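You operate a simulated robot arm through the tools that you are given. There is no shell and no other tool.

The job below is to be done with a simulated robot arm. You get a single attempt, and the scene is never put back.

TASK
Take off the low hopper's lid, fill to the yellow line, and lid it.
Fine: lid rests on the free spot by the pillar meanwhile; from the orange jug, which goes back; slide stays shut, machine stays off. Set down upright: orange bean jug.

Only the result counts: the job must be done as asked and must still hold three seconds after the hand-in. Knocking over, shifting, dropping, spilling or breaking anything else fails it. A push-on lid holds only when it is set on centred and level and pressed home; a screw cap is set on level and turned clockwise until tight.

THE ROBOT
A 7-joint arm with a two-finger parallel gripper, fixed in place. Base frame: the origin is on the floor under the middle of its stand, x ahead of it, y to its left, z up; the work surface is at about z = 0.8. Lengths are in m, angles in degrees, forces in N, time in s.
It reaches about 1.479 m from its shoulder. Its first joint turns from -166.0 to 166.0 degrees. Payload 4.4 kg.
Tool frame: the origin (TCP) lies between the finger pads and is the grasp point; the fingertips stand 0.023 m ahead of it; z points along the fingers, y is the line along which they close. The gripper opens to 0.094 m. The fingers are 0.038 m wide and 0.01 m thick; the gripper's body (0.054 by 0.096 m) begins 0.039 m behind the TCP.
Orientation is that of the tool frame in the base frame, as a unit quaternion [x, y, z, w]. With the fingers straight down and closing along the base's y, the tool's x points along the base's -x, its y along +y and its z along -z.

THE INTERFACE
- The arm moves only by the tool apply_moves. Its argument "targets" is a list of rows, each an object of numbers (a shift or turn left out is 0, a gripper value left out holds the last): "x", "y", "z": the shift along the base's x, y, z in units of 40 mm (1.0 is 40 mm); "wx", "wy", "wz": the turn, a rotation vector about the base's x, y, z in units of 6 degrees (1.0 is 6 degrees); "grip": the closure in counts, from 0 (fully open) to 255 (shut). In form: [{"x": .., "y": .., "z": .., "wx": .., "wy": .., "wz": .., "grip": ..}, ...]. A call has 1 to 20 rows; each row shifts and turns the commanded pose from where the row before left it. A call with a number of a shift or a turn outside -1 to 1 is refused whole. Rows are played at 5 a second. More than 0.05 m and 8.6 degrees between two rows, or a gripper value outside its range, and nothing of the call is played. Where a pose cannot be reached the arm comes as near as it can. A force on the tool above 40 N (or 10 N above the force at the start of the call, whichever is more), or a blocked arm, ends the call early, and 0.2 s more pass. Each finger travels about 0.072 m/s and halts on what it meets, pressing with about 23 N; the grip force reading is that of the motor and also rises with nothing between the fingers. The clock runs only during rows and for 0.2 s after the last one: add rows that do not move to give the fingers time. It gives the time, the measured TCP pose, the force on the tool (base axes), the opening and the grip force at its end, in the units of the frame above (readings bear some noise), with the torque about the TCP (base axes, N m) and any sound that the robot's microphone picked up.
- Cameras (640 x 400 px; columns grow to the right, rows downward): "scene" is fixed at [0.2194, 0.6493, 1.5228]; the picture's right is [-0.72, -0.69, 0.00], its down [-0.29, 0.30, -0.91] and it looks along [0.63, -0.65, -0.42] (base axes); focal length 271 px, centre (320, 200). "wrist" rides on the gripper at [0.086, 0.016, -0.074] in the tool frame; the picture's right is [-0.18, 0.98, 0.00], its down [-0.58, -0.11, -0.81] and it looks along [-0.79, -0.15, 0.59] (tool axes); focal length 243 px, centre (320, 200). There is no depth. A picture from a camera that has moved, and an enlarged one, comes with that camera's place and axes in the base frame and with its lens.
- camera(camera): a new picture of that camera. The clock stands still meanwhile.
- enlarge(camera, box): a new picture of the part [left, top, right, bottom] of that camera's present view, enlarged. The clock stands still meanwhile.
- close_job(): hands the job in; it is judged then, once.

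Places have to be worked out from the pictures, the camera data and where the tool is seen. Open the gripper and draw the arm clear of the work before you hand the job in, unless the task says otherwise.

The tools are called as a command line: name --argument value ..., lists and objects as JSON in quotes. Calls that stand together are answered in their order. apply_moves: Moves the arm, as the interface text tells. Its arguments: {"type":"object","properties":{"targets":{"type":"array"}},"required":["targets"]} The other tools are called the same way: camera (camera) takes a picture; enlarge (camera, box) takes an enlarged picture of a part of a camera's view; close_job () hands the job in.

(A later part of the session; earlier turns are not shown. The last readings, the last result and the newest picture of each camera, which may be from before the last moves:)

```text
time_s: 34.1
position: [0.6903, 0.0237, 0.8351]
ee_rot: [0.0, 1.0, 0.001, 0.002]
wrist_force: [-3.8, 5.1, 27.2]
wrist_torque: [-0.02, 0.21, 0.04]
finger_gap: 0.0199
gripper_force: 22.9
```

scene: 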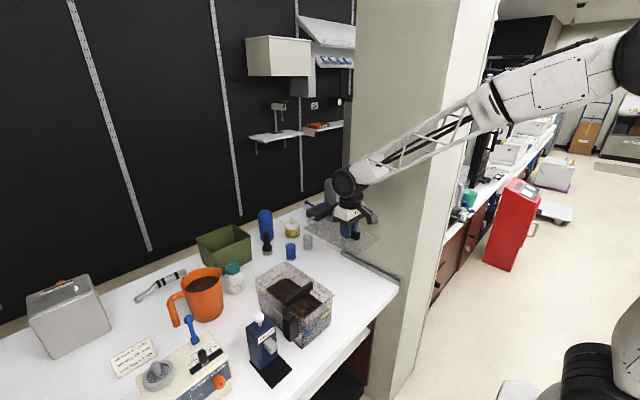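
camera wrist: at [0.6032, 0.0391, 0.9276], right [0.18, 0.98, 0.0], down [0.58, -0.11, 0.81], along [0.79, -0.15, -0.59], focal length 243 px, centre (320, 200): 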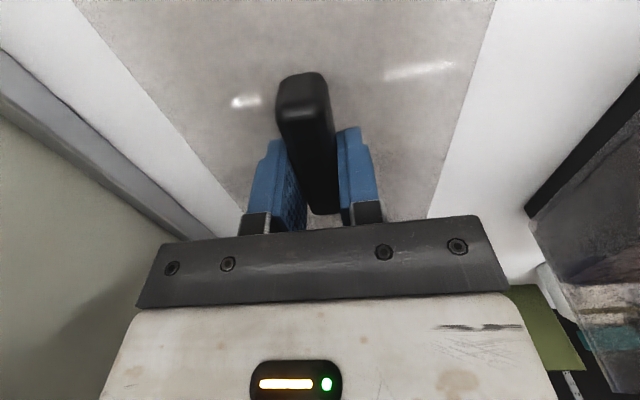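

The lid is firmly on the table (27 N). I ease off 1 mm and open slowly, then go straight up.

apply_moves --targets '[{"z": 0.03}, {"grip": 180}, {"grip": 120}, {"grip": 60}, {"grip": 0}, {"grip": 0}, {"grip": 0}]'

apply_moves --targets '[{"z": 0.3}, {"z": 0.7}, {"z": 0.9}, {"z": 1}, {"z": 1}, {"z": 1}, {"z": 1}, {}]'

enlarge --camera "scene" --box '[240, 200, 400, 350]'

camera --camera "wrist"

```text
time_s: 35.7
position: [0.6904, 0.0249, 0.835]
ee_rot: [0.001, 1.0, 0.0, 0.002]
wrist_force: [-0.7, 1.5, 8.0]
wrist_torque: [-0.38, 0.13, 0.0]
finger_gap: 0.093
gripper_force: 0.0
```

```text
time_s: 37.5
position: [0.6862, 0.0252, 1.0687]
ee_rot: [0.0, 1.0, -0.001, 0.002]
wrist_force: [-0.4, -0.4, -0.2]
wrist_torque: [0.0, -0.02, 0.03]
finger_gap: 0.094
gripper_force: 0.1
```

```text
2.67 times, centred on (320, 275) of scene
camera zoom: at [0.2194, 0.6493, 1.5228], right [-0.72, -0.69, 0.0], down [-0.29, 0.3, -0.91], along [0.63, -0.65, -0.42], focal length 722 px, centre (320, 0)
```

zoom: 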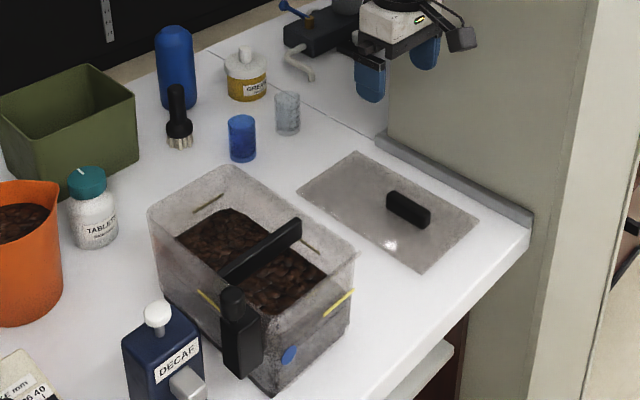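

```text
taken
camera wrist: at [0.6012, 0.0405, 1.1439], right [0.18, 0.98, 0.0], down [0.58, -0.11, 0.81], along [0.79, -0.15, -0.59], focal length 243 px, centre (320, 200)
```

wrist: 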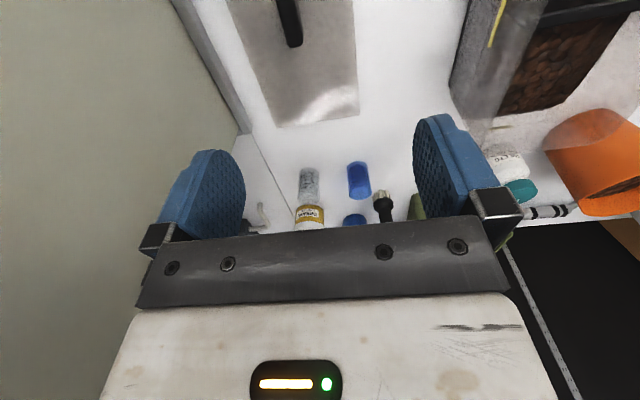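

The lid rests flat by the pillar. Now I move up and over toward the jug to study its handle with the wrist camera.

apply_moves --targets '[{"z": 0.8, "y": 0.5}, {"z": 0.8, "y": 0.8}, {"z": 0.8, "y": 0.8}, {"z": 0.6, "y": 0.9, "x": 0.2}, {"z": 0.3, "y": 1, "x": 0.3}, {"y": 1, "x": 0.3}, {"y": 1, "x": 0.3}, {"y": 1, "x": 0.3}, {"y": 1, "x": 0.2}, {"y": 1}, {"y": 0.9}, {}]'

camera --camera "wrist"

camera --camera "scene"

```text
time_s: 40.1
position: [0.7532, 0.4246, 1.2055]
ee_rot: [0.0, 1.0, 0.0, 0.002]
wrist_force: [0.2, 0.5, -0.1]
wrist_torque: [0.0, 0.01, 0.01]
finger_gap: 0.0941
gripper_force: 0.0
```

```text
taken
camera wrist: at [0.6671, 0.439, 1.2804], right [0.18, 0.98, 0.0], down [0.58, -0.11, 0.81], along [0.79, -0.15, -0.59], focal length 243 px, centre (320, 200)
```

wrist: 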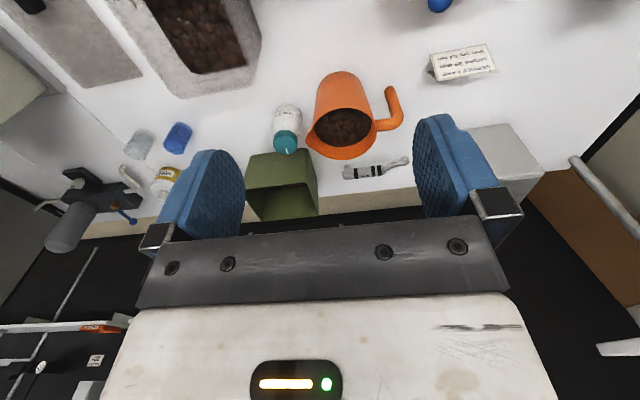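

```text
taken
```

scene: 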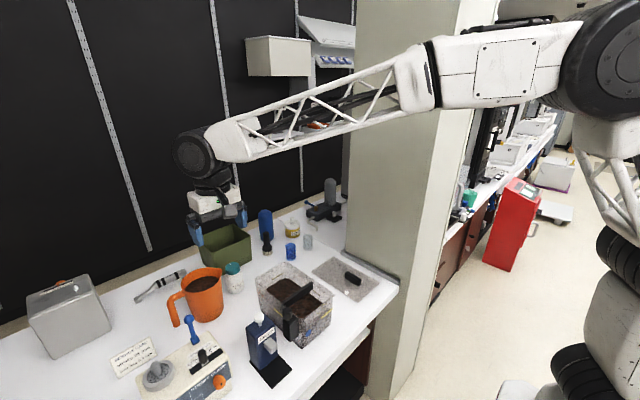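

enlarge --camera "wrist" --box '[260, 40, 440, 200]'

enlarge --camera "wrist" --box '[100, 0, 280, 120]'

enlarge --camera "scene" --box '[130, 250, 250, 350]'

```text
2.50 times, centred on (350, 120) of wrist
camera zoom: at [0.6671, 0.439, 1.2804], right [0.18, 0.98, 0.0], down [0.58, -0.11, 0.81], along [0.79, -0.15, -0.59], focal length 606 px, centre (245, 400)
```

zoom: 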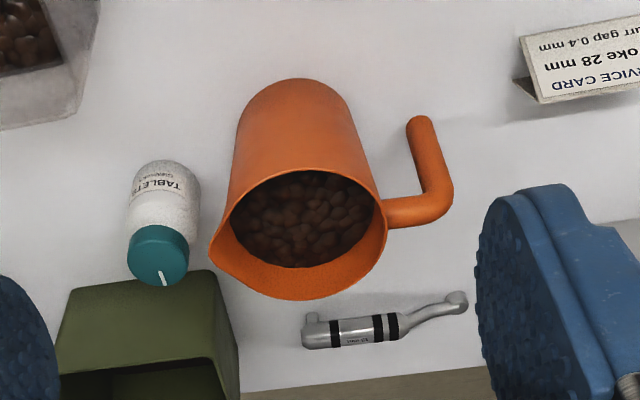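

```text
3.33 times, centred on (190, 60) of wrist
camera zoom: at [0.6671, 0.439, 1.2804], right [0.18, 0.98, 0.0], down [0.58, -0.11, 0.81], along [0.79, -0.15, -0.59], focal length 809 px, centre (753, 667)
```

zoom: 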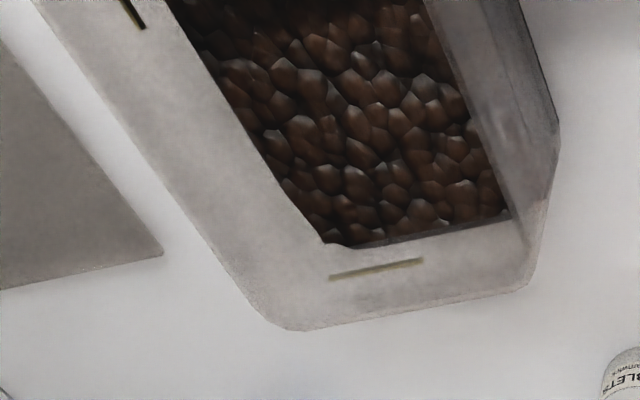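

```text
4.00 times, centred on (190, 300) of scene
camera zoom: at [0.2194, 0.6493, 1.5228], right [-0.72, -0.69, 0.0], down [-0.29, 0.3, -0.91], along [0.63, -0.65, -0.42], focal length 1082 px, centre (840, -200)
```

zoom: 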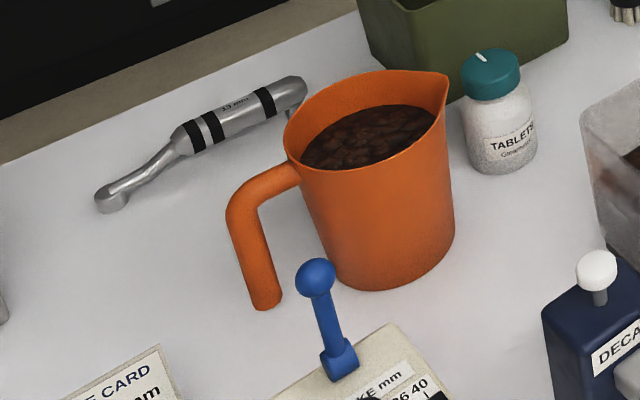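

The jug handle is a round tube (~25 mm) leaving the body at z≈0.929, with an elbow near (0.936, 0.522) and hanging down to z≈0.84. I plan to grip the elbow with the fingers pointing −y and 45° down, closing along x, so I turn the gripper −90° about z while high up.

apply_moves --targets '[{"wz": -1, "x": 0.15, "y": 0.2}, {"wz": -1, "x": 0.15, "y": 0.2}, {"wz": -1, "x": 0.15, "y": 0.2}, {"wz": -1, "x": 0.15, "y": 0.2}, {"wz": -1, "x": 0.15, "y": 0.2}, {"wz": -1, "x": 0.15, "y": 0.2}, {"wz": -1, "x": 0.15, "y": 0.2}, {"wz": -1, "x": 0.15, "y": 0.2}, {"wz": -1, "x": 0.15, "y": 0.2}, {"wz": -1, "x": 0.15, "y": 0.2}, {"wz": -1, "x": 0.15, "y": 0.2}, {"wz": -1, "x": 0.15, "y": 0.2}, {"wz": -1, "x": 0.15, "y": 0.2}, {"wz": -1, "x": 0.15, "y": 0.2}, {"wz": -1, "x": 0.15, "y": 0.2}, {}]'

camera --camera "wrist"

camera --camera "scene"

```text
time_s: 43.5
position: [0.8442, 0.5408, 1.2052]
ee_rot: [0.707, 0.707, -0.001, 0.001]
wrist_force: [0.2, 0.2, 0.1]
wrist_torque: [-0.02, 0.02, -0.01]
finger_gap: 0.094
gripper_force: 0.0
```

```text
taken
camera wrist: at [0.8613, 0.6259, 1.2798], right [0.98, -0.18, 0.0], down [-0.11, -0.58, 0.81], along [-0.15, -0.79, -0.59], focal length 243 px, centre (320, 200)
```

wrist: 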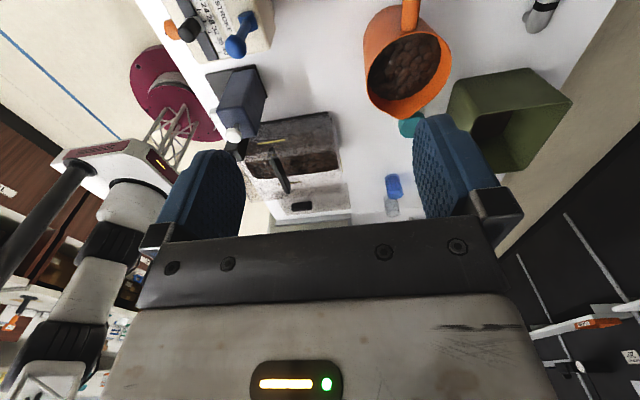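

```text
taken
```

scene: 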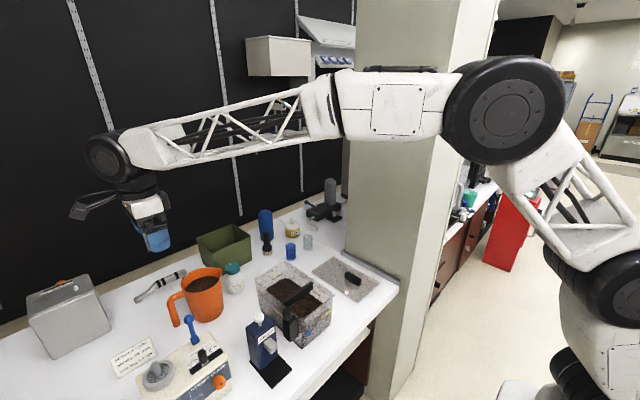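

The gripper now faces −y with the camera on the +y side. I tilt it 45° and shift to a stand-off above and behind the handle.

apply_moves --targets '[{"wx": -0.94, "x": 0.29, "y": 0.3, "z": -0.2}, {"wx": -0.94, "x": 0.29, "y": 0.3, "z": -0.2}, {"wx": -0.94, "x": 0.29, "y": 0.3, "z": -0.2}, {"wx": -0.94, "x": 0.29, "y": 0.3, "z": -0.2}, {"wx": -0.94, "x": 0.29, "y": 0.3, "z": -0.2}, {"wx": -0.94, "x": 0.29, "y": 0.3, "z": -0.2}, {"wx": -0.94, "x": 0.29, "y": 0.3, "z": -0.2}, {"wx": -0.92, "x": 0.27, "y": 0.3, "z": -0.2}, {}, {}]'

camera --camera "wrist"

camera --camera "scene"

```text
time_s: 45.7
position: [0.9354, 0.6358, 1.139]
ee_rot: [0.653, 0.652, -0.272, 0.272]
wrist_force: [-0.7, -0.4, -0.5]
wrist_torque: [0.01, 0.0, 0.02]
finger_gap: 0.0939
gripper_force: 0.0
```

```text
taken
camera wrist: at [0.9534, 0.7491, 1.1325], right [0.98, -0.13, 0.13], down [-0.11, 0.16, 0.98], along [-0.15, -0.98, 0.15], focal length 243 px, centre (320, 200)
```

wrist: 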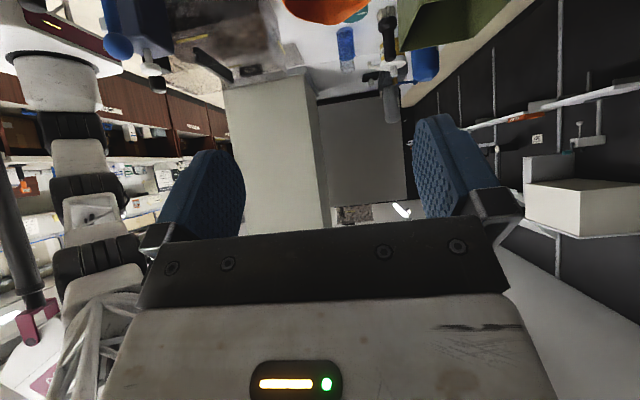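

```text
taken
```

scene: 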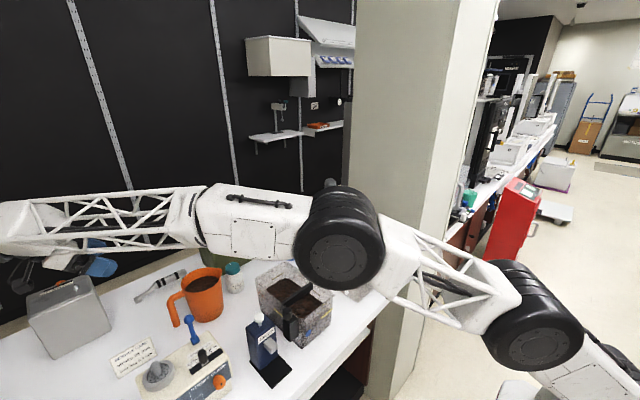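

The pose was reached exactly. I lower to a pre-grasp point about 0.1 m behind the elbow along the finger axis and check.

apply_moves --targets '[{"y": -0.15, "z": -0.6}, {"y": -0.15, "z": -0.6}, {"y": -0.15, "z": -0.6}, {"y": -0.15, "z": -0.6}, {"y": -0.15, "z": -0.5}, {"y": -0.1, "z": -0.4}, {}]'

camera --camera "wrist"

enlarge --camera "scene" --box '[80, 200, 280, 350]'

```text
time_s: 47.3
position: [0.9361, 0.6026, 1.0087]
ee_rot: [0.653, 0.653, -0.272, 0.272]
wrist_force: [0.8, -0.2, -1.3]
wrist_torque: [0.05, 0.03, 0.02]
finger_gap: 0.094
gripper_force: 0.0
```

```text
taken
camera wrist: at [0.9527, 0.7139, 0.9999], right [0.98, -0.13, 0.13], down [-0.11, 0.16, 0.98], along [-0.15, -0.98, 0.15], focal length 243 px, centre (320, 200)
```

wrist: 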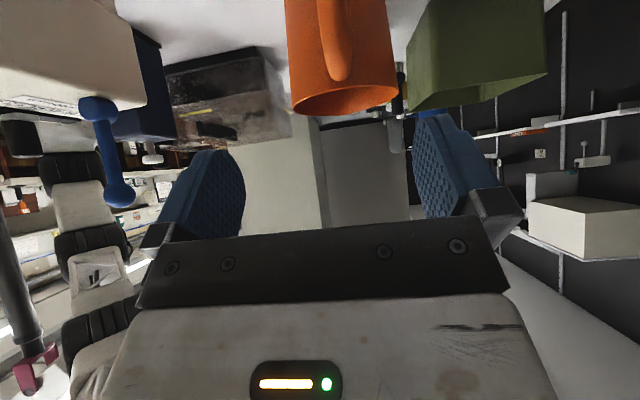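

```text
2.67 times, centred on (180, 275) of scene
camera zoom: at [0.2194, 0.6493, 1.5228], right [-0.72, -0.69, 0.0], down [-0.29, 0.3, -0.91], along [0.63, -0.65, -0.42], focal length 722 px, centre (693, 0)
```

zoom: 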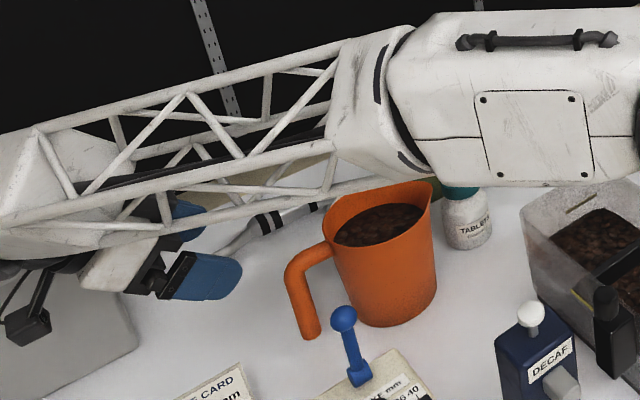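

From this view the handle and jug centre line lie at x≈0.950, elbow centre z≈0.93. I shift x by +14 mm and go half the way along the finger axis.

apply_moves --targets '[{"x": 0.35}, {"y": -0.25, "z": -0.25}, {"y": -0.3, "z": -0.3}, {"y": -0.3, "z": -0.35}, {"y": -0.2, "z": -0.25}, {}]'

camera --camera "wrist"

enlarge --camera "scene" --box '[80, 220, 280, 350]'

```text
time_s: 48.7
position: [0.9513, 0.562, 0.9621]
ee_rot: [0.651, 0.654, -0.27, 0.273]
wrist_force: [0.8, -0.8, -0.5]
wrist_torque: [-0.03, 0.01, 0.02]
finger_gap: 0.0938
gripper_force: 0.0
```

```text
taken
camera wrist: at [0.9677, 0.6744, 0.9541], right [0.98, -0.13, 0.13], down [-0.11, 0.16, 0.98], along [-0.15, -0.98, 0.14], focal length 243 px, centre (320, 200)
```

wrist: 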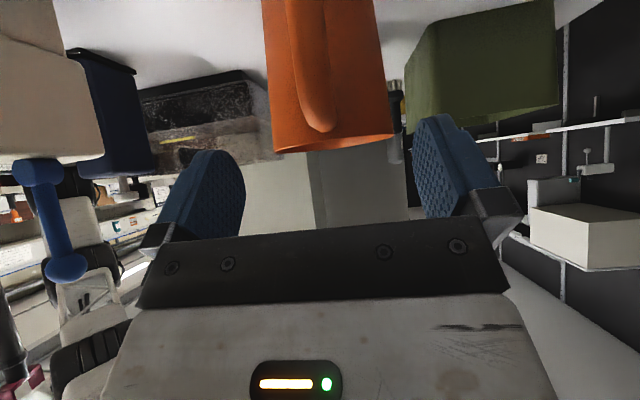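

```text
3.08 times, centred on (180, 285) of scene
camera zoom: at [0.2194, 0.6493, 1.5228], right [-0.72, -0.69, 0.0], down [-0.29, 0.3, -0.91], along [0.63, -0.65, -0.42], focal length 833 px, centre (751, -62)
```

zoom: 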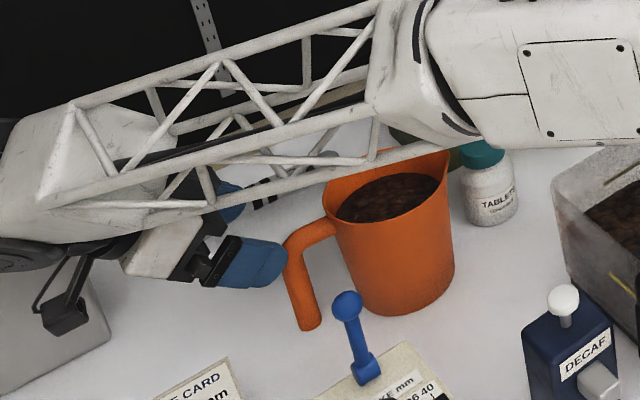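

The tube is centred between the fingers at x≈0.951. I continue along the finger axis to the elbow.

apply_moves --targets '[{"y": -0.25, "z": -0.27}, {"y": -0.25, "z": -0.27}, {"y": -0.25, "z": -0.26}, {"y": -0.1, "z": -0.1}, {}]'

camera --camera "wrist"

enlarge --camera "scene" --box '[120, 240, 260, 340]'

```text
time_s: 49.9
position: [0.9512, 0.5274, 0.9258]
ee_rot: [0.653, 0.653, -0.271, 0.272]
wrist_force: [-0.2, -1.1, 0.2]
wrist_torque: [-0.02, 0.0, 0.01]
finger_gap: 0.094
gripper_force: 0.0
```

```text
taken
camera wrist: at [0.9674, 0.6397, 0.9184], right [0.98, -0.13, 0.13], down [-0.11, 0.16, 0.98], along [-0.15, -0.98, 0.15], focal length 243 px, centre (320, 200)
```

wrist: 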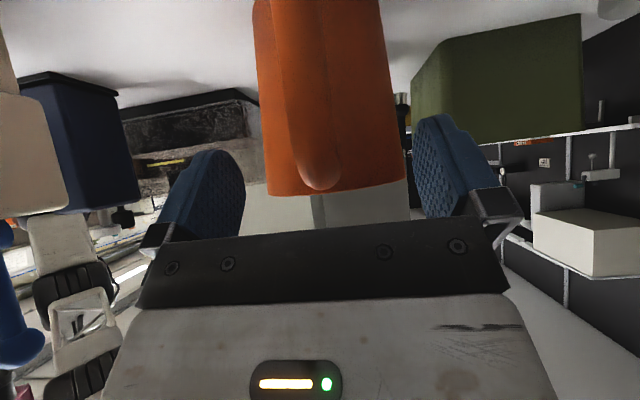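

```text
4.00 times, centred on (190, 290) of scene
camera zoom: at [0.2194, 0.6493, 1.5228], right [-0.72, -0.69, 0.0], down [-0.29, 0.3, -0.91], along [0.63, -0.65, -0.42], focal length 1082 px, centre (840, -160)
```

zoom: 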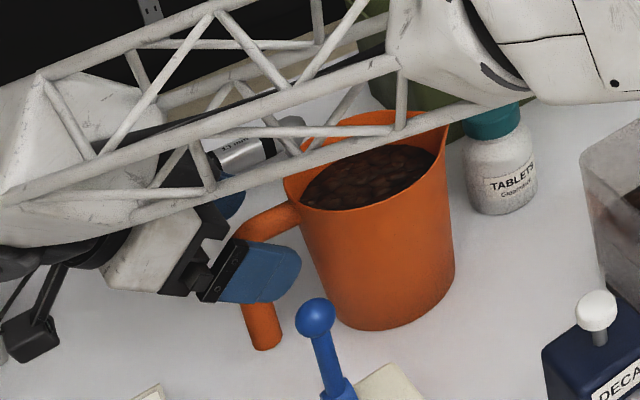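

The elbow sits a few millimetres deeper than the grasp point, so I advance (−6, −10 mm in y, z) and close on it.

apply_moves --targets '[{"y": -0.08, "z": -0.13}, {"y": -0.07, "z": -0.12}, {}]'

camera --camera "wrist"

enlarge --camera "scene" --box '[120, 240, 260, 340]'

```text
time_s: 50.7
position: [0.9496, 0.5215, 0.9161]
ee_rot: [0.652, 0.653, -0.27, 0.272]
wrist_force: [-0.1, 0.9, 0.6]
wrist_torque: [-0.02, -0.04, 0.01]
finger_gap: 0.0939
gripper_force: 0.0
```

```text
taken
camera wrist: at [0.9663, 0.6342, 0.908], right [0.98, -0.13, 0.13], down [-0.11, 0.16, 0.98], along [-0.15, -0.98, 0.15], focal length 243 px, centre (320, 200)
```

wrist: 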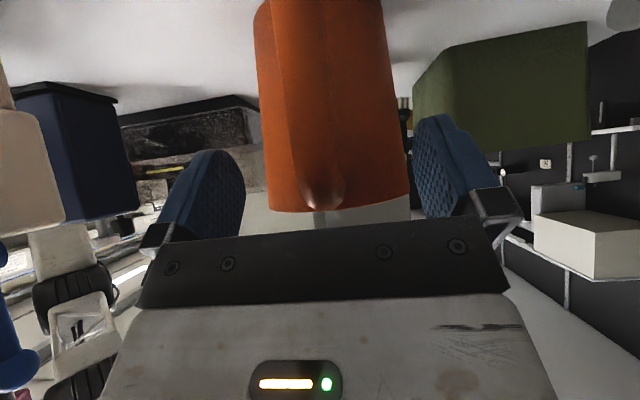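

```text
4.00 times, centred on (190, 290) of scene
camera zoom: at [0.2194, 0.6493, 1.5228], right [-0.72, -0.69, 0.0], down [-0.29, 0.3, -0.91], along [0.63, -0.65, -0.42], focal length 1082 px, centre (840, -160)
```

zoom: 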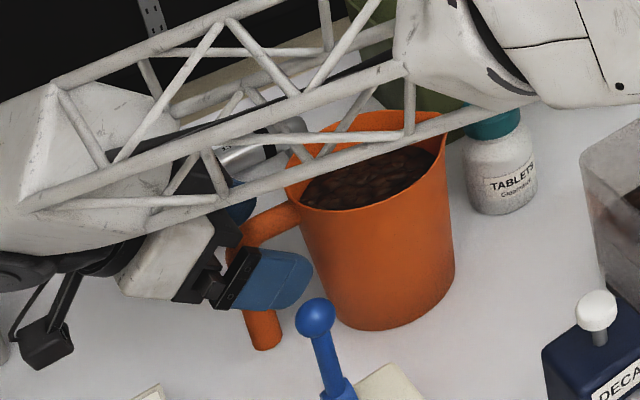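

The tube lies between the pads. Closing now.

apply_moves --targets '[{"grip": 140}, {"grip": 170}, {"grip": 200}, {"grip": 255}, {"grip": 255}, {"grip": 255}]'

camera --camera "wrist"

enlarge --camera "scene" --box '[120, 240, 260, 340]'

```text
time_s: 52.1
position: [0.9494, 0.5217, 0.9156]
ee_rot: [0.653, 0.653, -0.272, 0.272]
wrist_force: [-0.2, 0.5, 0.2]
wrist_torque: [0.04, 0.04, -0.02]
finger_gap: 0.0206
gripper_force: 23.0
```

```text
taken
camera wrist: at [0.9663, 0.6342, 0.9079], right [0.98, -0.13, 0.13], down [-0.11, 0.16, 0.98], along [-0.15, -0.98, 0.15], focal length 243 px, centre (320, 200)
```

wrist: 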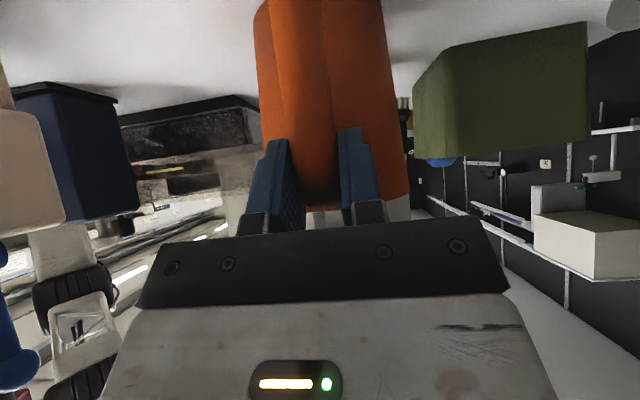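

```text
4.00 times, centred on (190, 290) of scene
camera zoom: at [0.2194, 0.6493, 1.5228], right [-0.72, -0.69, 0.0], down [-0.29, 0.3, -0.91], along [0.63, -0.65, -0.42], focal length 1082 px, centre (840, -160)
```

zoom: 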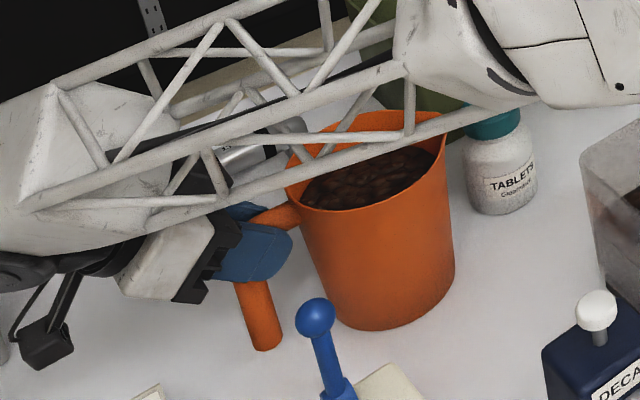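

Held, with a 20.6 mm gap over the elbow. I lift a few millimetres and check the load and whether the jug stays upright.

apply_moves --targets '[{"z": 0.05}, {"z": 0.05}, {"z": 0.05}, {"z": 0.05}, {}]'

enlarge --camera "scene" --box '[120, 240, 260, 340]'

```text
time_s: 53.3
position: [0.9488, 0.5208, 0.9231]
ee_rot: [0.653, 0.653, -0.272, 0.272]
wrist_force: [0.1, -0.6, -6.1]
wrist_torque: [0.32, 0.0, 0.01]
finger_gap: 0.0207
gripper_force: 23.3
```

```text
4.00 times, centred on (190, 290) of scene
camera zoom: at [0.2194, 0.6493, 1.5228], right [-0.72, -0.69, 0.0], down [-0.29, 0.3, -0.91], along [0.63, -0.65, -0.42], focal length 1082 px, centre (840, -160)
```

zoom: 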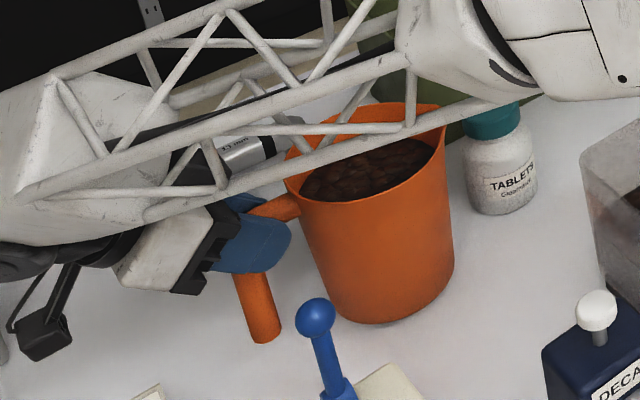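

Load is 6 N and the jug is mostly off the table. I lift another centimetre and compare how it hangs.

apply_moves --targets '[{"z": 0.06}, {"z": 0.06}, {"z": 0.06}, {"z": 0.06}, {}]'

enlarge --camera "scene" --box '[120, 240, 260, 340]'

camera --camera "wrist"

```text
time_s: 54.5
position: [0.9489, 0.521, 0.9348]
ee_rot: [0.653, 0.653, -0.271, 0.272]
wrist_force: [-0.2, -0.6, -6.3]
wrist_torque: [0.32, 0.01, 0.0]
finger_gap: 0.0208
gripper_force: 23.4
```

```text
4.00 times, centred on (190, 290) of scene
camera zoom: at [0.2194, 0.6493, 1.5228], right [-0.72, -0.69, 0.0], down [-0.29, 0.3, -0.91], along [0.63, -0.65, -0.42], focal length 1082 px, centre (840, -160)
```

zoom: 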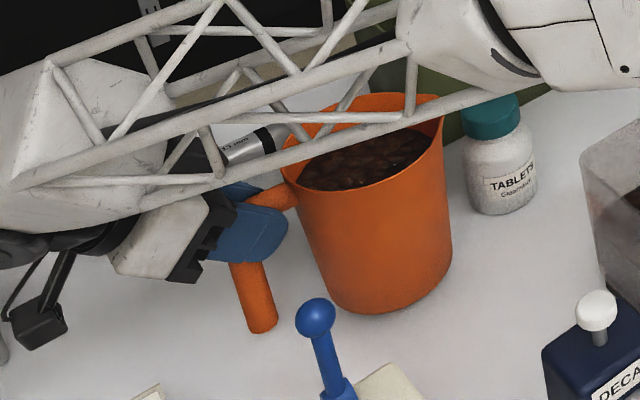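

```text
taken
camera wrist: at [0.9671, 0.6333, 0.9254], right [0.98, -0.13, 0.13], down [-0.11, 0.16, 0.98], along [-0.15, -0.98, 0.15], focal length 243 px, centre (320, 200)
```

wrist: 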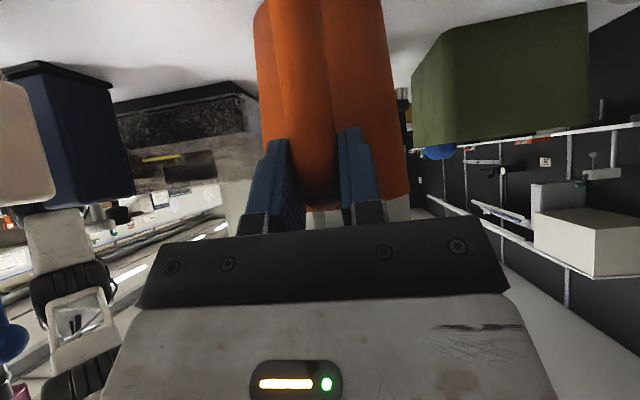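

The jug hangs level (total ≈6.2 N) with no slip. I lift it to well above the hopper rim.

apply_moves --targets '[{"z": 0.15}, {"z": 0.3}, {"z": 0.4}, {"z": 0.5}, {"z": 0.5}, {"z": 0.5}, {"z": 0.5}, {"z": 0.5}, {"z": 0.5}, {"z": 0.5}, {"z": 0.4}, {"z": 0.25}, {"z": 0.12}, {}]'

camera --camera "scene"

camera --camera "wrist"

```text
time_s: 57.5
position: [0.9518, 0.5208, 1.1369]
ee_rot: [0.653, 0.653, -0.272, 0.272]
wrist_force: [-0.4, -2.2, -5.6]
wrist_torque: [0.3, -0.01, 0.0]
finger_gap: 0.0204
gripper_force: 23.2
```

```text
taken
```

scene: 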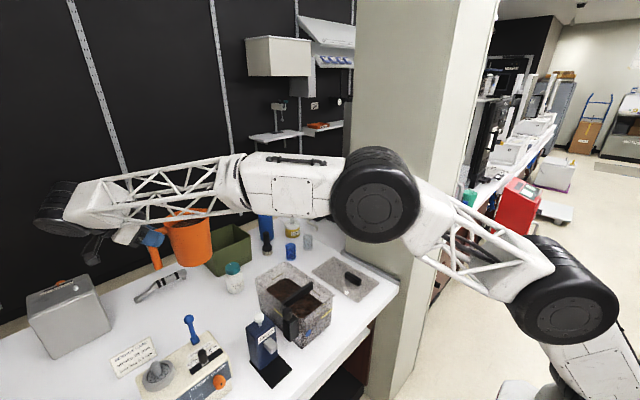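

```text
taken
camera wrist: at [0.9682, 0.634, 1.1288], right [0.98, -0.13, 0.13], down [-0.11, 0.16, 0.98], along [-0.15, -0.98, 0.15], focal length 243 px, centre (320, 200)
```

wrist: 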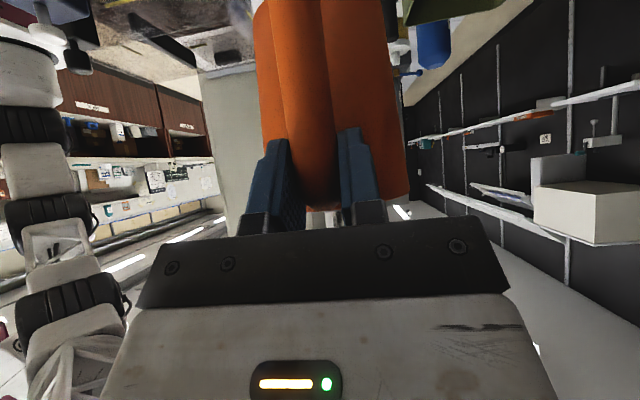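

The jug is clear of everything at base z≈1.02. I carry it level toward the hopper's back compartment (x≈0.77, spout y≈0.275).

apply_moves --targets '[{"x": -0.1, "y": -0.05}, {"x": -0.22, "y": -0.11}, {"x": -0.33, "y": -0.17}, {"x": -0.38, "y": -0.2}, {"x": -0.38, "y": -0.2}, {"x": -0.38, "y": -0.2}, {"x": -0.38, "y": -0.2}, {"x": -0.38, "y": -0.2}, {"x": -0.38, "y": -0.2}, {"x": -0.38, "y": -0.2}, {"x": -0.38, "y": -0.2}, {"x": -0.38, "y": -0.2}, {"x": -0.26, "y": -0.14}, {"x": -0.15, "y": -0.08}, {"x": -0.05, "y": -0.03}, {}]'

camera --camera "scene"

camera --camera "wrist"

```text
time_s: 60.9
position: [0.7692, 0.4247, 1.1397]
ee_rot: [0.653, 0.653, -0.272, 0.272]
wrist_force: [-0.7, 0.9, -4.2]
wrist_torque: [0.3, -0.01, 0.02]
finger_gap: 0.0205
gripper_force: 22.8
```

```text
taken
```

scene: 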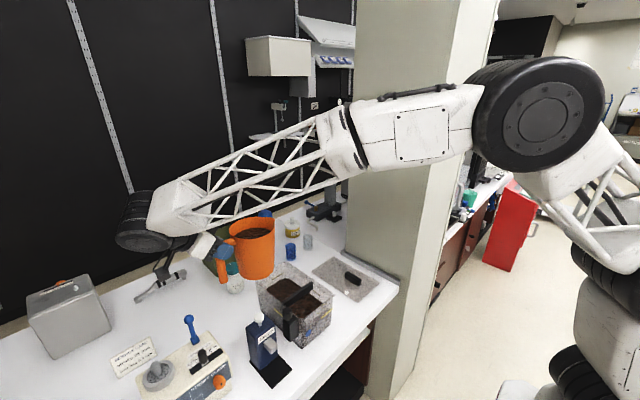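

```text
taken
camera wrist: at [0.7866, 0.5377, 1.1314], right [0.98, -0.13, 0.13], down [-0.11, 0.16, 0.98], along [-0.15, -0.98, 0.15], focal length 243 px, centre (320, 200)
```

wrist: 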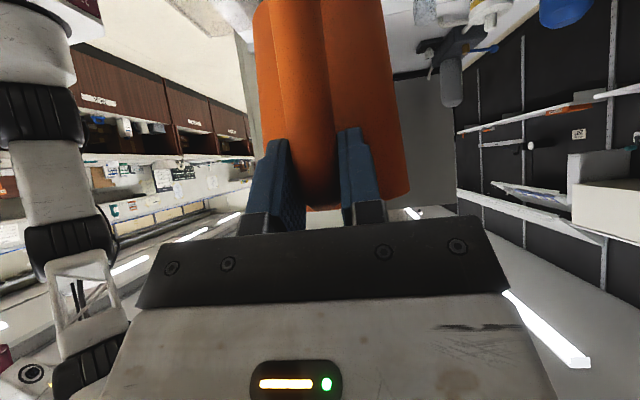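

The jug is near its pour position and still level. I zoom in to check the spout relative to the hopper.

enlarge --camera "scene" --box '[190, 200, 350, 350]'

```text
2.67 times, centred on (270, 275) of scene
camera zoom: at [0.2194, 0.6493, 1.5228], right [-0.72, -0.69, 0.0], down [-0.29, 0.3, -0.91], along [0.63, -0.65, -0.42], focal length 722 px, centre (453, 0)
```

zoom: 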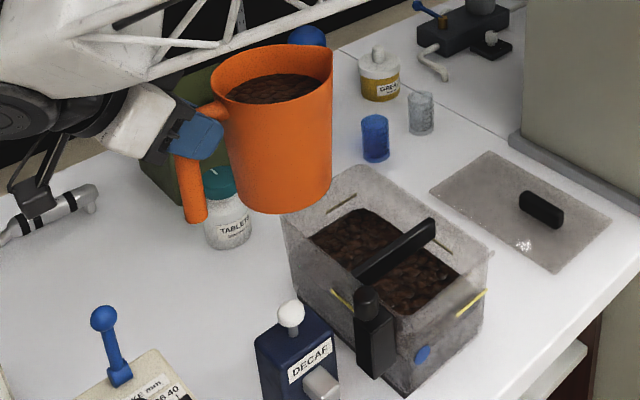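

Working back from this view the spout tip is about (0.77, 0.258, 1.16), i.e. 0.167 m ahead of the grip. I nudge y by +12 mm and lower 4 cm so the spout hangs over the back compartment, still upright.

apply_moves --targets '[{"y": 0.1, "z": -0.15}, {"y": 0.12, "z": -0.3}, {"y": 0.09, "z": -0.3}, {"z": -0.2}, {"z": -0.05}, {}]'

enlarge --camera "scene" --box '[190, 200, 350, 350]'

```text
time_s: 62.3
position: [0.7702, 0.4375, 1.0997]
ee_rot: [0.653, 0.652, -0.272, 0.271]
wrist_force: [0.2, 0.6, -5.4]
wrist_torque: [0.37, 0.02, -0.02]
finger_gap: 0.0205
gripper_force: 23.3
```

```text
2.67 times, centred on (270, 275) of scene
camera zoom: at [0.2194, 0.6493, 1.5228], right [-0.72, -0.69, 0.0], down [-0.29, 0.3, -0.91], along [0.63, -0.65, -0.42], focal length 722 px, centre (453, 0)
```

zoom: 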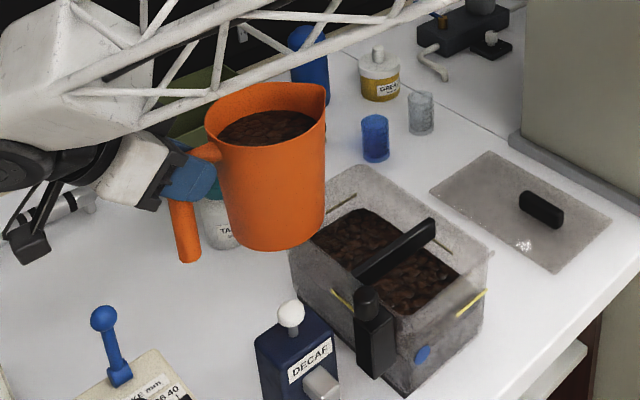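

The spout tip computes to (0.77, 0.27, 1.12), over the back compartment. I begin tilting slowly about x, first to 12°.

apply_moves --targets '[{"wx": 0.5, "y": 0.0125, "z": -0.03}, {"wx": 0.5, "y": 0.0125, "z": -0.03}, {"wx": 0.5, "y": -0.01, "z": -0.095}, {"wx": 0.5, "y": -0.01, "z": -0.095}, {}]'

enlarge --camera "scene" --box '[190, 200, 350, 350]'

```text
time_s: 63.5
position: [0.769, 0.4368, 1.0884]
ee_rot: [0.678, 0.677, -0.202, 0.202]
wrist_force: [0.8, 0.5, -5.4]
wrist_torque: [0.27, 0.01, 0.0]
finger_gap: 0.0208
gripper_force: 22.9
```

```text
2.67 times, centred on (270, 275) of scene
camera zoom: at [0.2194, 0.6493, 1.5228], right [-0.72, -0.69, 0.0], down [-0.29, 0.3, -0.91], along [0.63, -0.65, -0.42], focal length 722 px, centre (453, 0)
```

zoom: 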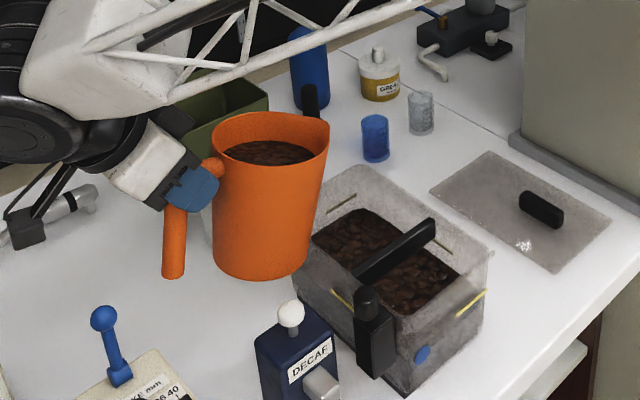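

Nothing flows yet at 12°, and the jug bottom clears the hopper wall. I continue to 24° following the planned arc.

apply_moves --targets '[{"wx": 0.5, "y": -0.03, "z": -0.09}, {"wx": 0.5, "y": -0.03, "z": -0.09}, {"wx": 0.5, "y": -0.055, "z": -0.036}, {"wx": 0.5, "y": -0.055, "z": -0.036}, {}]'

enlarge --camera "scene" --box '[190, 200, 350, 350]'

```text
time_s: 64.7
position: [0.7669, 0.4287, 1.0778]
ee_rot: [0.695, 0.695, -0.13, 0.13]
wrist_force: [-0.2, -0.4, -4.9]
wrist_torque: [0.2, -0.01, 0.02]
finger_gap: 0.0206
gripper_force: 23.3
```

```text
2.67 times, centred on (270, 275) of scene
camera zoom: at [0.2194, 0.6493, 1.5228], right [-0.72, -0.69, 0.0], down [-0.29, 0.3, -0.91], along [0.63, -0.65, -0.42], focal length 722 px, centre (453, 0)
```

zoom: 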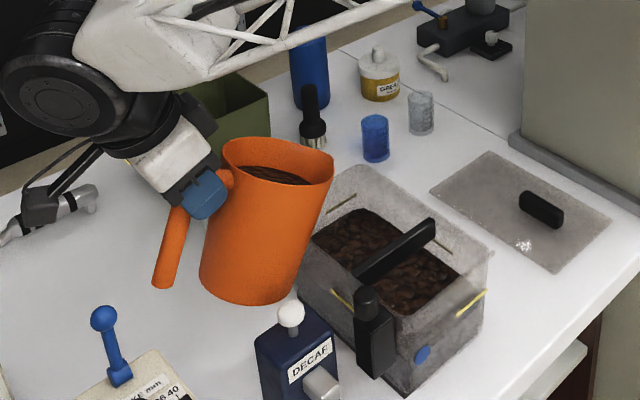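

Still no flow at 24°. On to 36°.

apply_moves --targets '[{"wx": 0.5, "y": -0.06, "z": 0.02}, {"wx": 0.5, "y": -0.06, "z": 0.02}, {"wx": 0.5, "y": -0.09, "z": 0.07}, {"wx": 0.5, "y": -0.09, "z": 0.07}, {}]'

enlarge --camera "scene" --box '[190, 200, 350, 350]'

camera --camera "wrist"

```text
time_s: 65.9
position: [0.7688, 0.4186, 1.0842]
ee_rot: [0.705, 0.704, -0.057, 0.057]
wrist_force: [0.3, 0.1, -4.8]
wrist_torque: [0.09, 0.01, 0.03]
finger_gap: 0.0205
gripper_force: 22.9
```

```text
2.67 times, centred on (270, 275) of scene
camera zoom: at [0.2194, 0.6493, 1.5228], right [-0.72, -0.69, 0.0], down [-0.29, 0.3, -0.91], along [0.63, -0.65, -0.42], focal length 722 px, centre (453, 0)
```

zoom: 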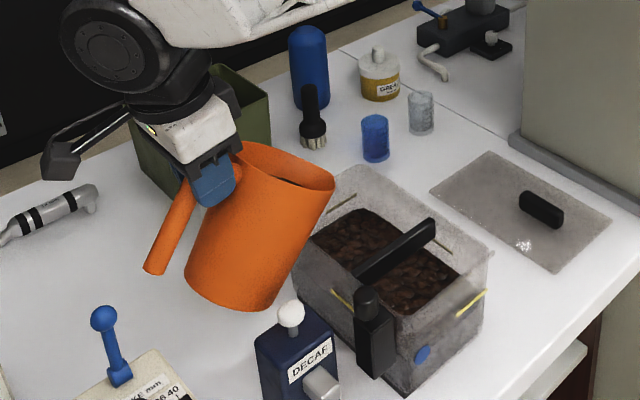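

```text
taken
camera wrist: at [0.7859, 0.5146, 1.1458], right [0.98, -0.18, 0.03], down [-0.11, -0.45, 0.89], along [-0.15, -0.88, -0.46], focal length 243 px, centre (320, 200)
```

wrist: 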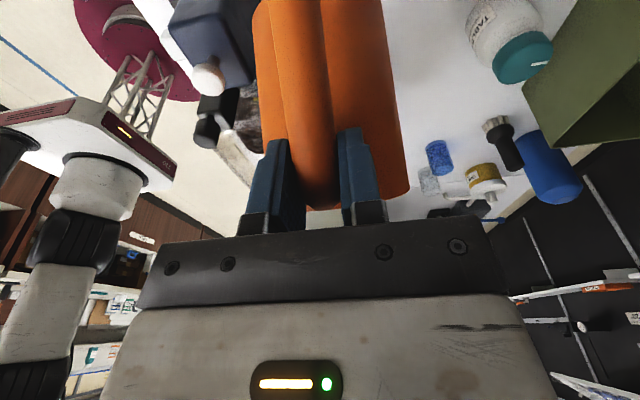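

At 36° the tip is at about (0.768, 0.273, 0.99) with no flow yet. Continuing to 45°.

apply_moves --targets '[{"wx": 0.5, "y": -0.12, "z": 0.06}, {"wx": 0.5, "y": -0.12, "z": 0.06}, {"wx": 0.5, "y": -0.135, "z": 0.085}, {}]'

enlarge --camera "scene" --box '[190, 200, 350, 350]'

```text
time_s: 66.9
position: [0.7697, 0.4045, 1.094]
ee_rot: [0.707, 0.707, -0.001, 0.001]
wrist_force: [0.8, 0.4, -5.0]
wrist_torque: [0.05, 0.01, 0.02]
finger_gap: 0.0202
gripper_force: 22.7
```

```text
2.67 times, centred on (270, 275) of scene
camera zoom: at [0.2194, 0.6493, 1.5228], right [-0.72, -0.69, 0.0], down [-0.29, 0.3, -0.91], along [0.63, -0.65, -0.42], focal length 722 px, centre (453, 0)
```

zoom: 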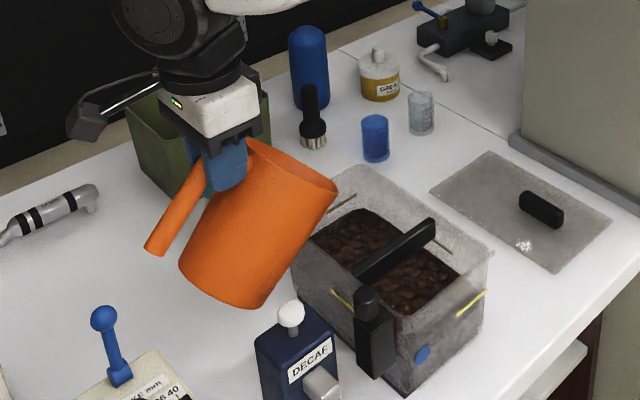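

At 45° the tool points straight down; still no visible stream. I tilt on to 54° and watch the load.

apply_moves --targets '[{"wx": 0.5, "y": -0.135, "z": 0.085}, {"wx": 0.5, "y": -0.15, "z": 0.06}, {"wx": 0.5, "y": -0.155, "z": 0.06}, {}]'

enlarge --camera "scene" --box '[190, 200, 350, 350]'

```text
time_s: 67.9
position: [0.7696, 0.3872, 1.1019]
ee_rot: [0.705, 0.705, 0.054, -0.053]
wrist_force: [-0.3, 0.2, -4.6]
wrist_torque: [-0.03, 0.02, -0.01]
finger_gap: 0.0206
gripper_force: 22.8
```

```text
2.67 times, centred on (270, 275) of scene
camera zoom: at [0.2194, 0.6493, 1.5228], right [-0.72, -0.69, 0.0], down [-0.29, 0.3, -0.91], along [0.63, -0.65, -0.42], focal length 722 px, centre (453, 0)
```

zoom: 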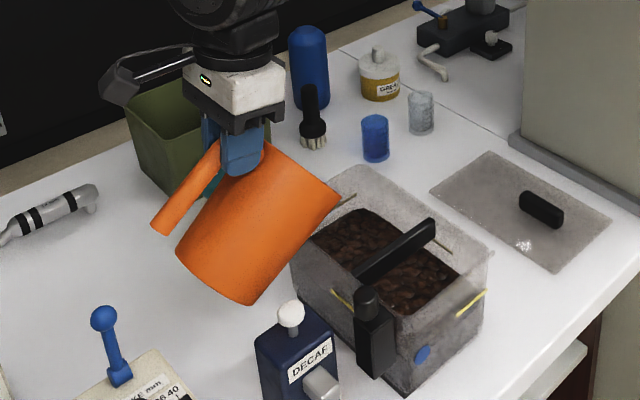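

Still holding its beans at 54° (the load is about 4.6–5 N). I go on to 60° and pause there.

apply_moves --targets '[{"wx": 0.5, "y": -0.165, "z": 0.075}, {"wx": 0.5, "y": -0.17, "z": 0.075}, {}, {}, {}]'

enlarge --camera "scene" --box '[190, 200, 350, 350]'

camera --camera "wrist"

```text
time_s: 69.1
position: [0.7677, 0.3738, 1.1087]
ee_rot: [0.701, 0.702, 0.091, -0.09]
wrist_force: [-0.3, 0.2, -5.2]
wrist_torque: [-0.07, 0.0, 0.0]
finger_gap: 0.0206
gripper_force: 23.2
```

```text
2.67 times, centred on (270, 275) of scene
camera zoom: at [0.2194, 0.6493, 1.5228], right [-0.72, -0.69, 0.0], down [-0.29, 0.3, -0.91], along [0.63, -0.65, -0.42], focal length 722 px, centre (453, 0)
```

zoom: 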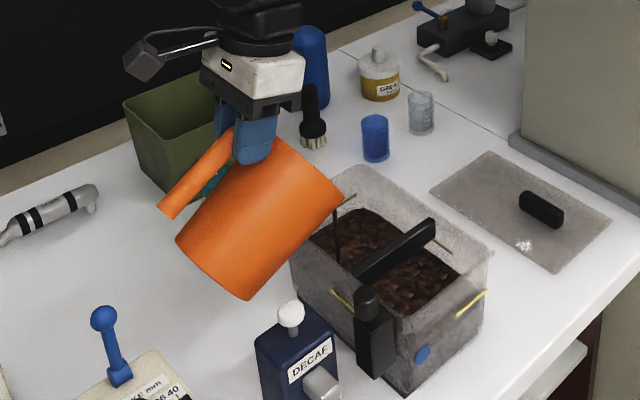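

```text
taken
camera wrist: at [0.7851, 0.4367, 1.2031], right [0.98, -0.18, -0.05], down [-0.11, -0.77, 0.63], along [-0.15, -0.61, -0.77], focal length 243 px, centre (320, 200)
```

wrist: 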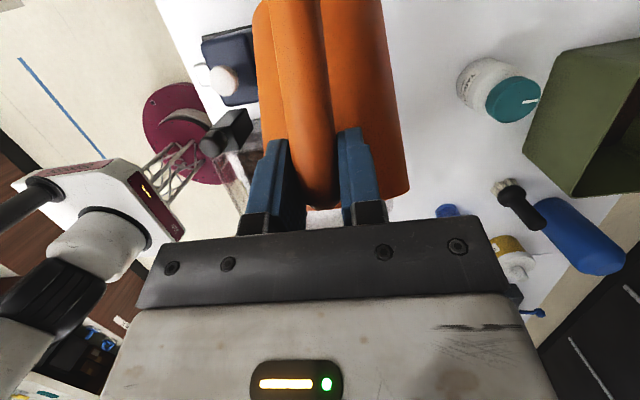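

A thin stream has started at 60°, landing at about (0.776, 0.27) inside the back compartment. I hold here a second to gauge the flow.

apply_moves --targets '[{}, {}, {}, {}, {}]'

enlarge --camera "scene" --box '[240, 220, 350, 340]'

```text
time_s: 70.3
position: [0.7667, 0.3731, 1.1081]
ee_rot: [0.701, 0.701, 0.09, -0.091]
wrist_force: [0.6, 0.5, -5.3]
wrist_torque: [-0.05, -0.03, 0.0]
finger_gap: 0.0204
gripper_force: 22.5
```

```text
3.33 times, centred on (295, 280) of scene
camera zoom: at [0.2194, 0.6493, 1.5228], right [-0.72, -0.69, 0.0], down [-0.29, 0.3, -0.91], along [0.63, -0.65, -0.42], focal length 902 px, centre (403, -67)
```

zoom: 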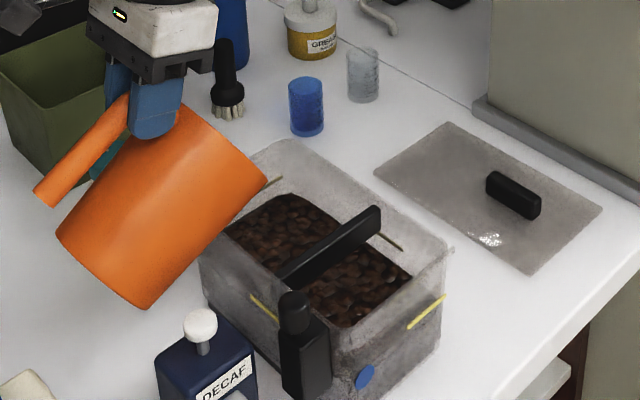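

The stream stopped by itself, so the flow is set by the tilt. I go to 66° and wait.

apply_moves --targets '[{"wx": 0.5, "y": -0.18, "z": 0.06}, {"wx": 0.5, "y": -0.185, "z": 0.06}, {}, {}, {}, {}, {}]'

enlarge --camera "scene" --box '[240, 220, 350, 340]'

```text
time_s: 71.9
position: [0.7686, 0.3572, 1.1137]
ee_rot: [0.695, 0.696, 0.128, -0.128]
wrist_force: [0.2, 0.4, -4.0]
wrist_torque: [-0.07, 0.0, -0.01]
finger_gap: 0.0206
gripper_force: 22.9
```

```text
3.33 times, centred on (295, 280) of scene
camera zoom: at [0.2194, 0.6493, 1.5228], right [-0.72, -0.69, 0.0], down [-0.29, 0.3, -0.91], along [0.63, -0.65, -0.42], focal length 902 px, centre (403, -67)
```

zoom: 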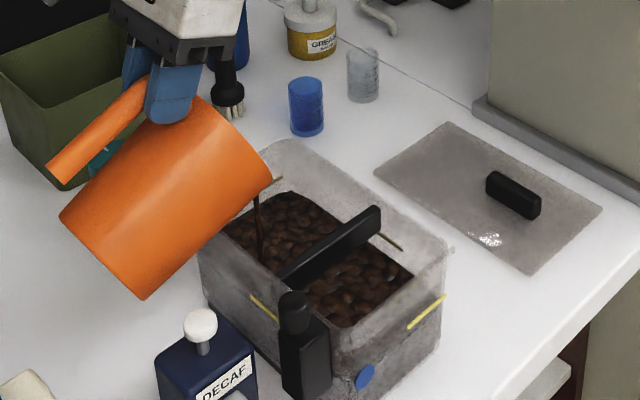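

The stream is running again into the back compartment. I wait and take a tight view of the level against the yellow mark.

apply_moves --targets '[{}, {}, {}, {}, {}, {}, {}, {}, {}, {}]'

enlarge --camera "scene" --box '[270, 245, 350, 325]'

enlarge --camera "scene" --box '[240, 220, 350, 340]'

```text
time_s: 74.1
position: [0.7689, 0.358, 1.1138]
ee_rot: [0.695, 0.695, 0.128, -0.128]
wrist_force: [-0.7, 0.6, -4.5]
wrist_torque: [-0.12, 0.02, 0.0]
finger_gap: 0.0207
gripper_force: 23.3
```

```text
5.00 times, centred on (310, 285) of scene
camera zoom: at [0.2194, 0.6493, 1.5228], right [-0.72, -0.69, 0.0], down [-0.29, 0.3, -0.91], along [0.63, -0.65, -0.42], focal length 1353 px, centre (370, -225)
```

zoom: 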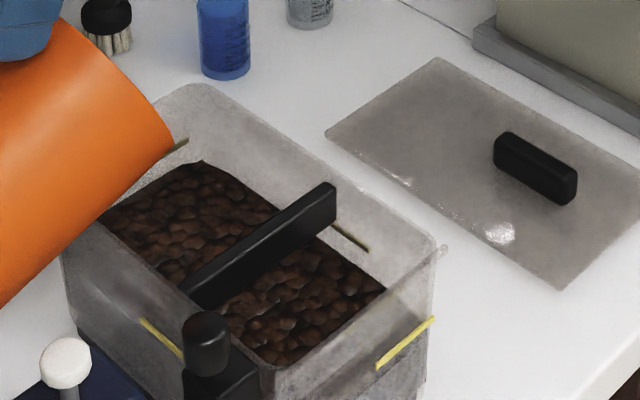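

```text
3.33 times, centred on (295, 280) of scene
camera zoom: at [0.2194, 0.6493, 1.5228], right [-0.72, -0.69, 0.0], down [-0.29, 0.3, -0.91], along [0.63, -0.65, -0.42], focal length 902 px, centre (403, -67)
```

zoom: 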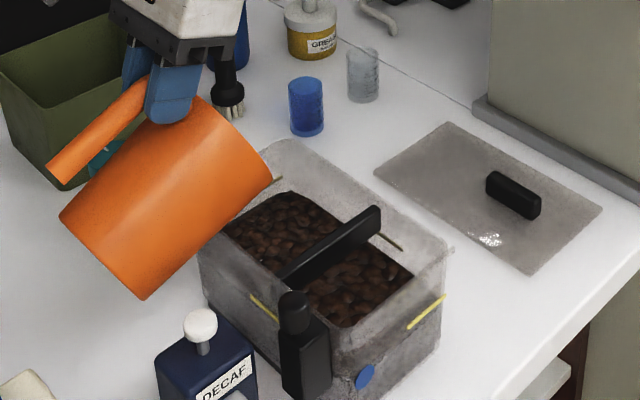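

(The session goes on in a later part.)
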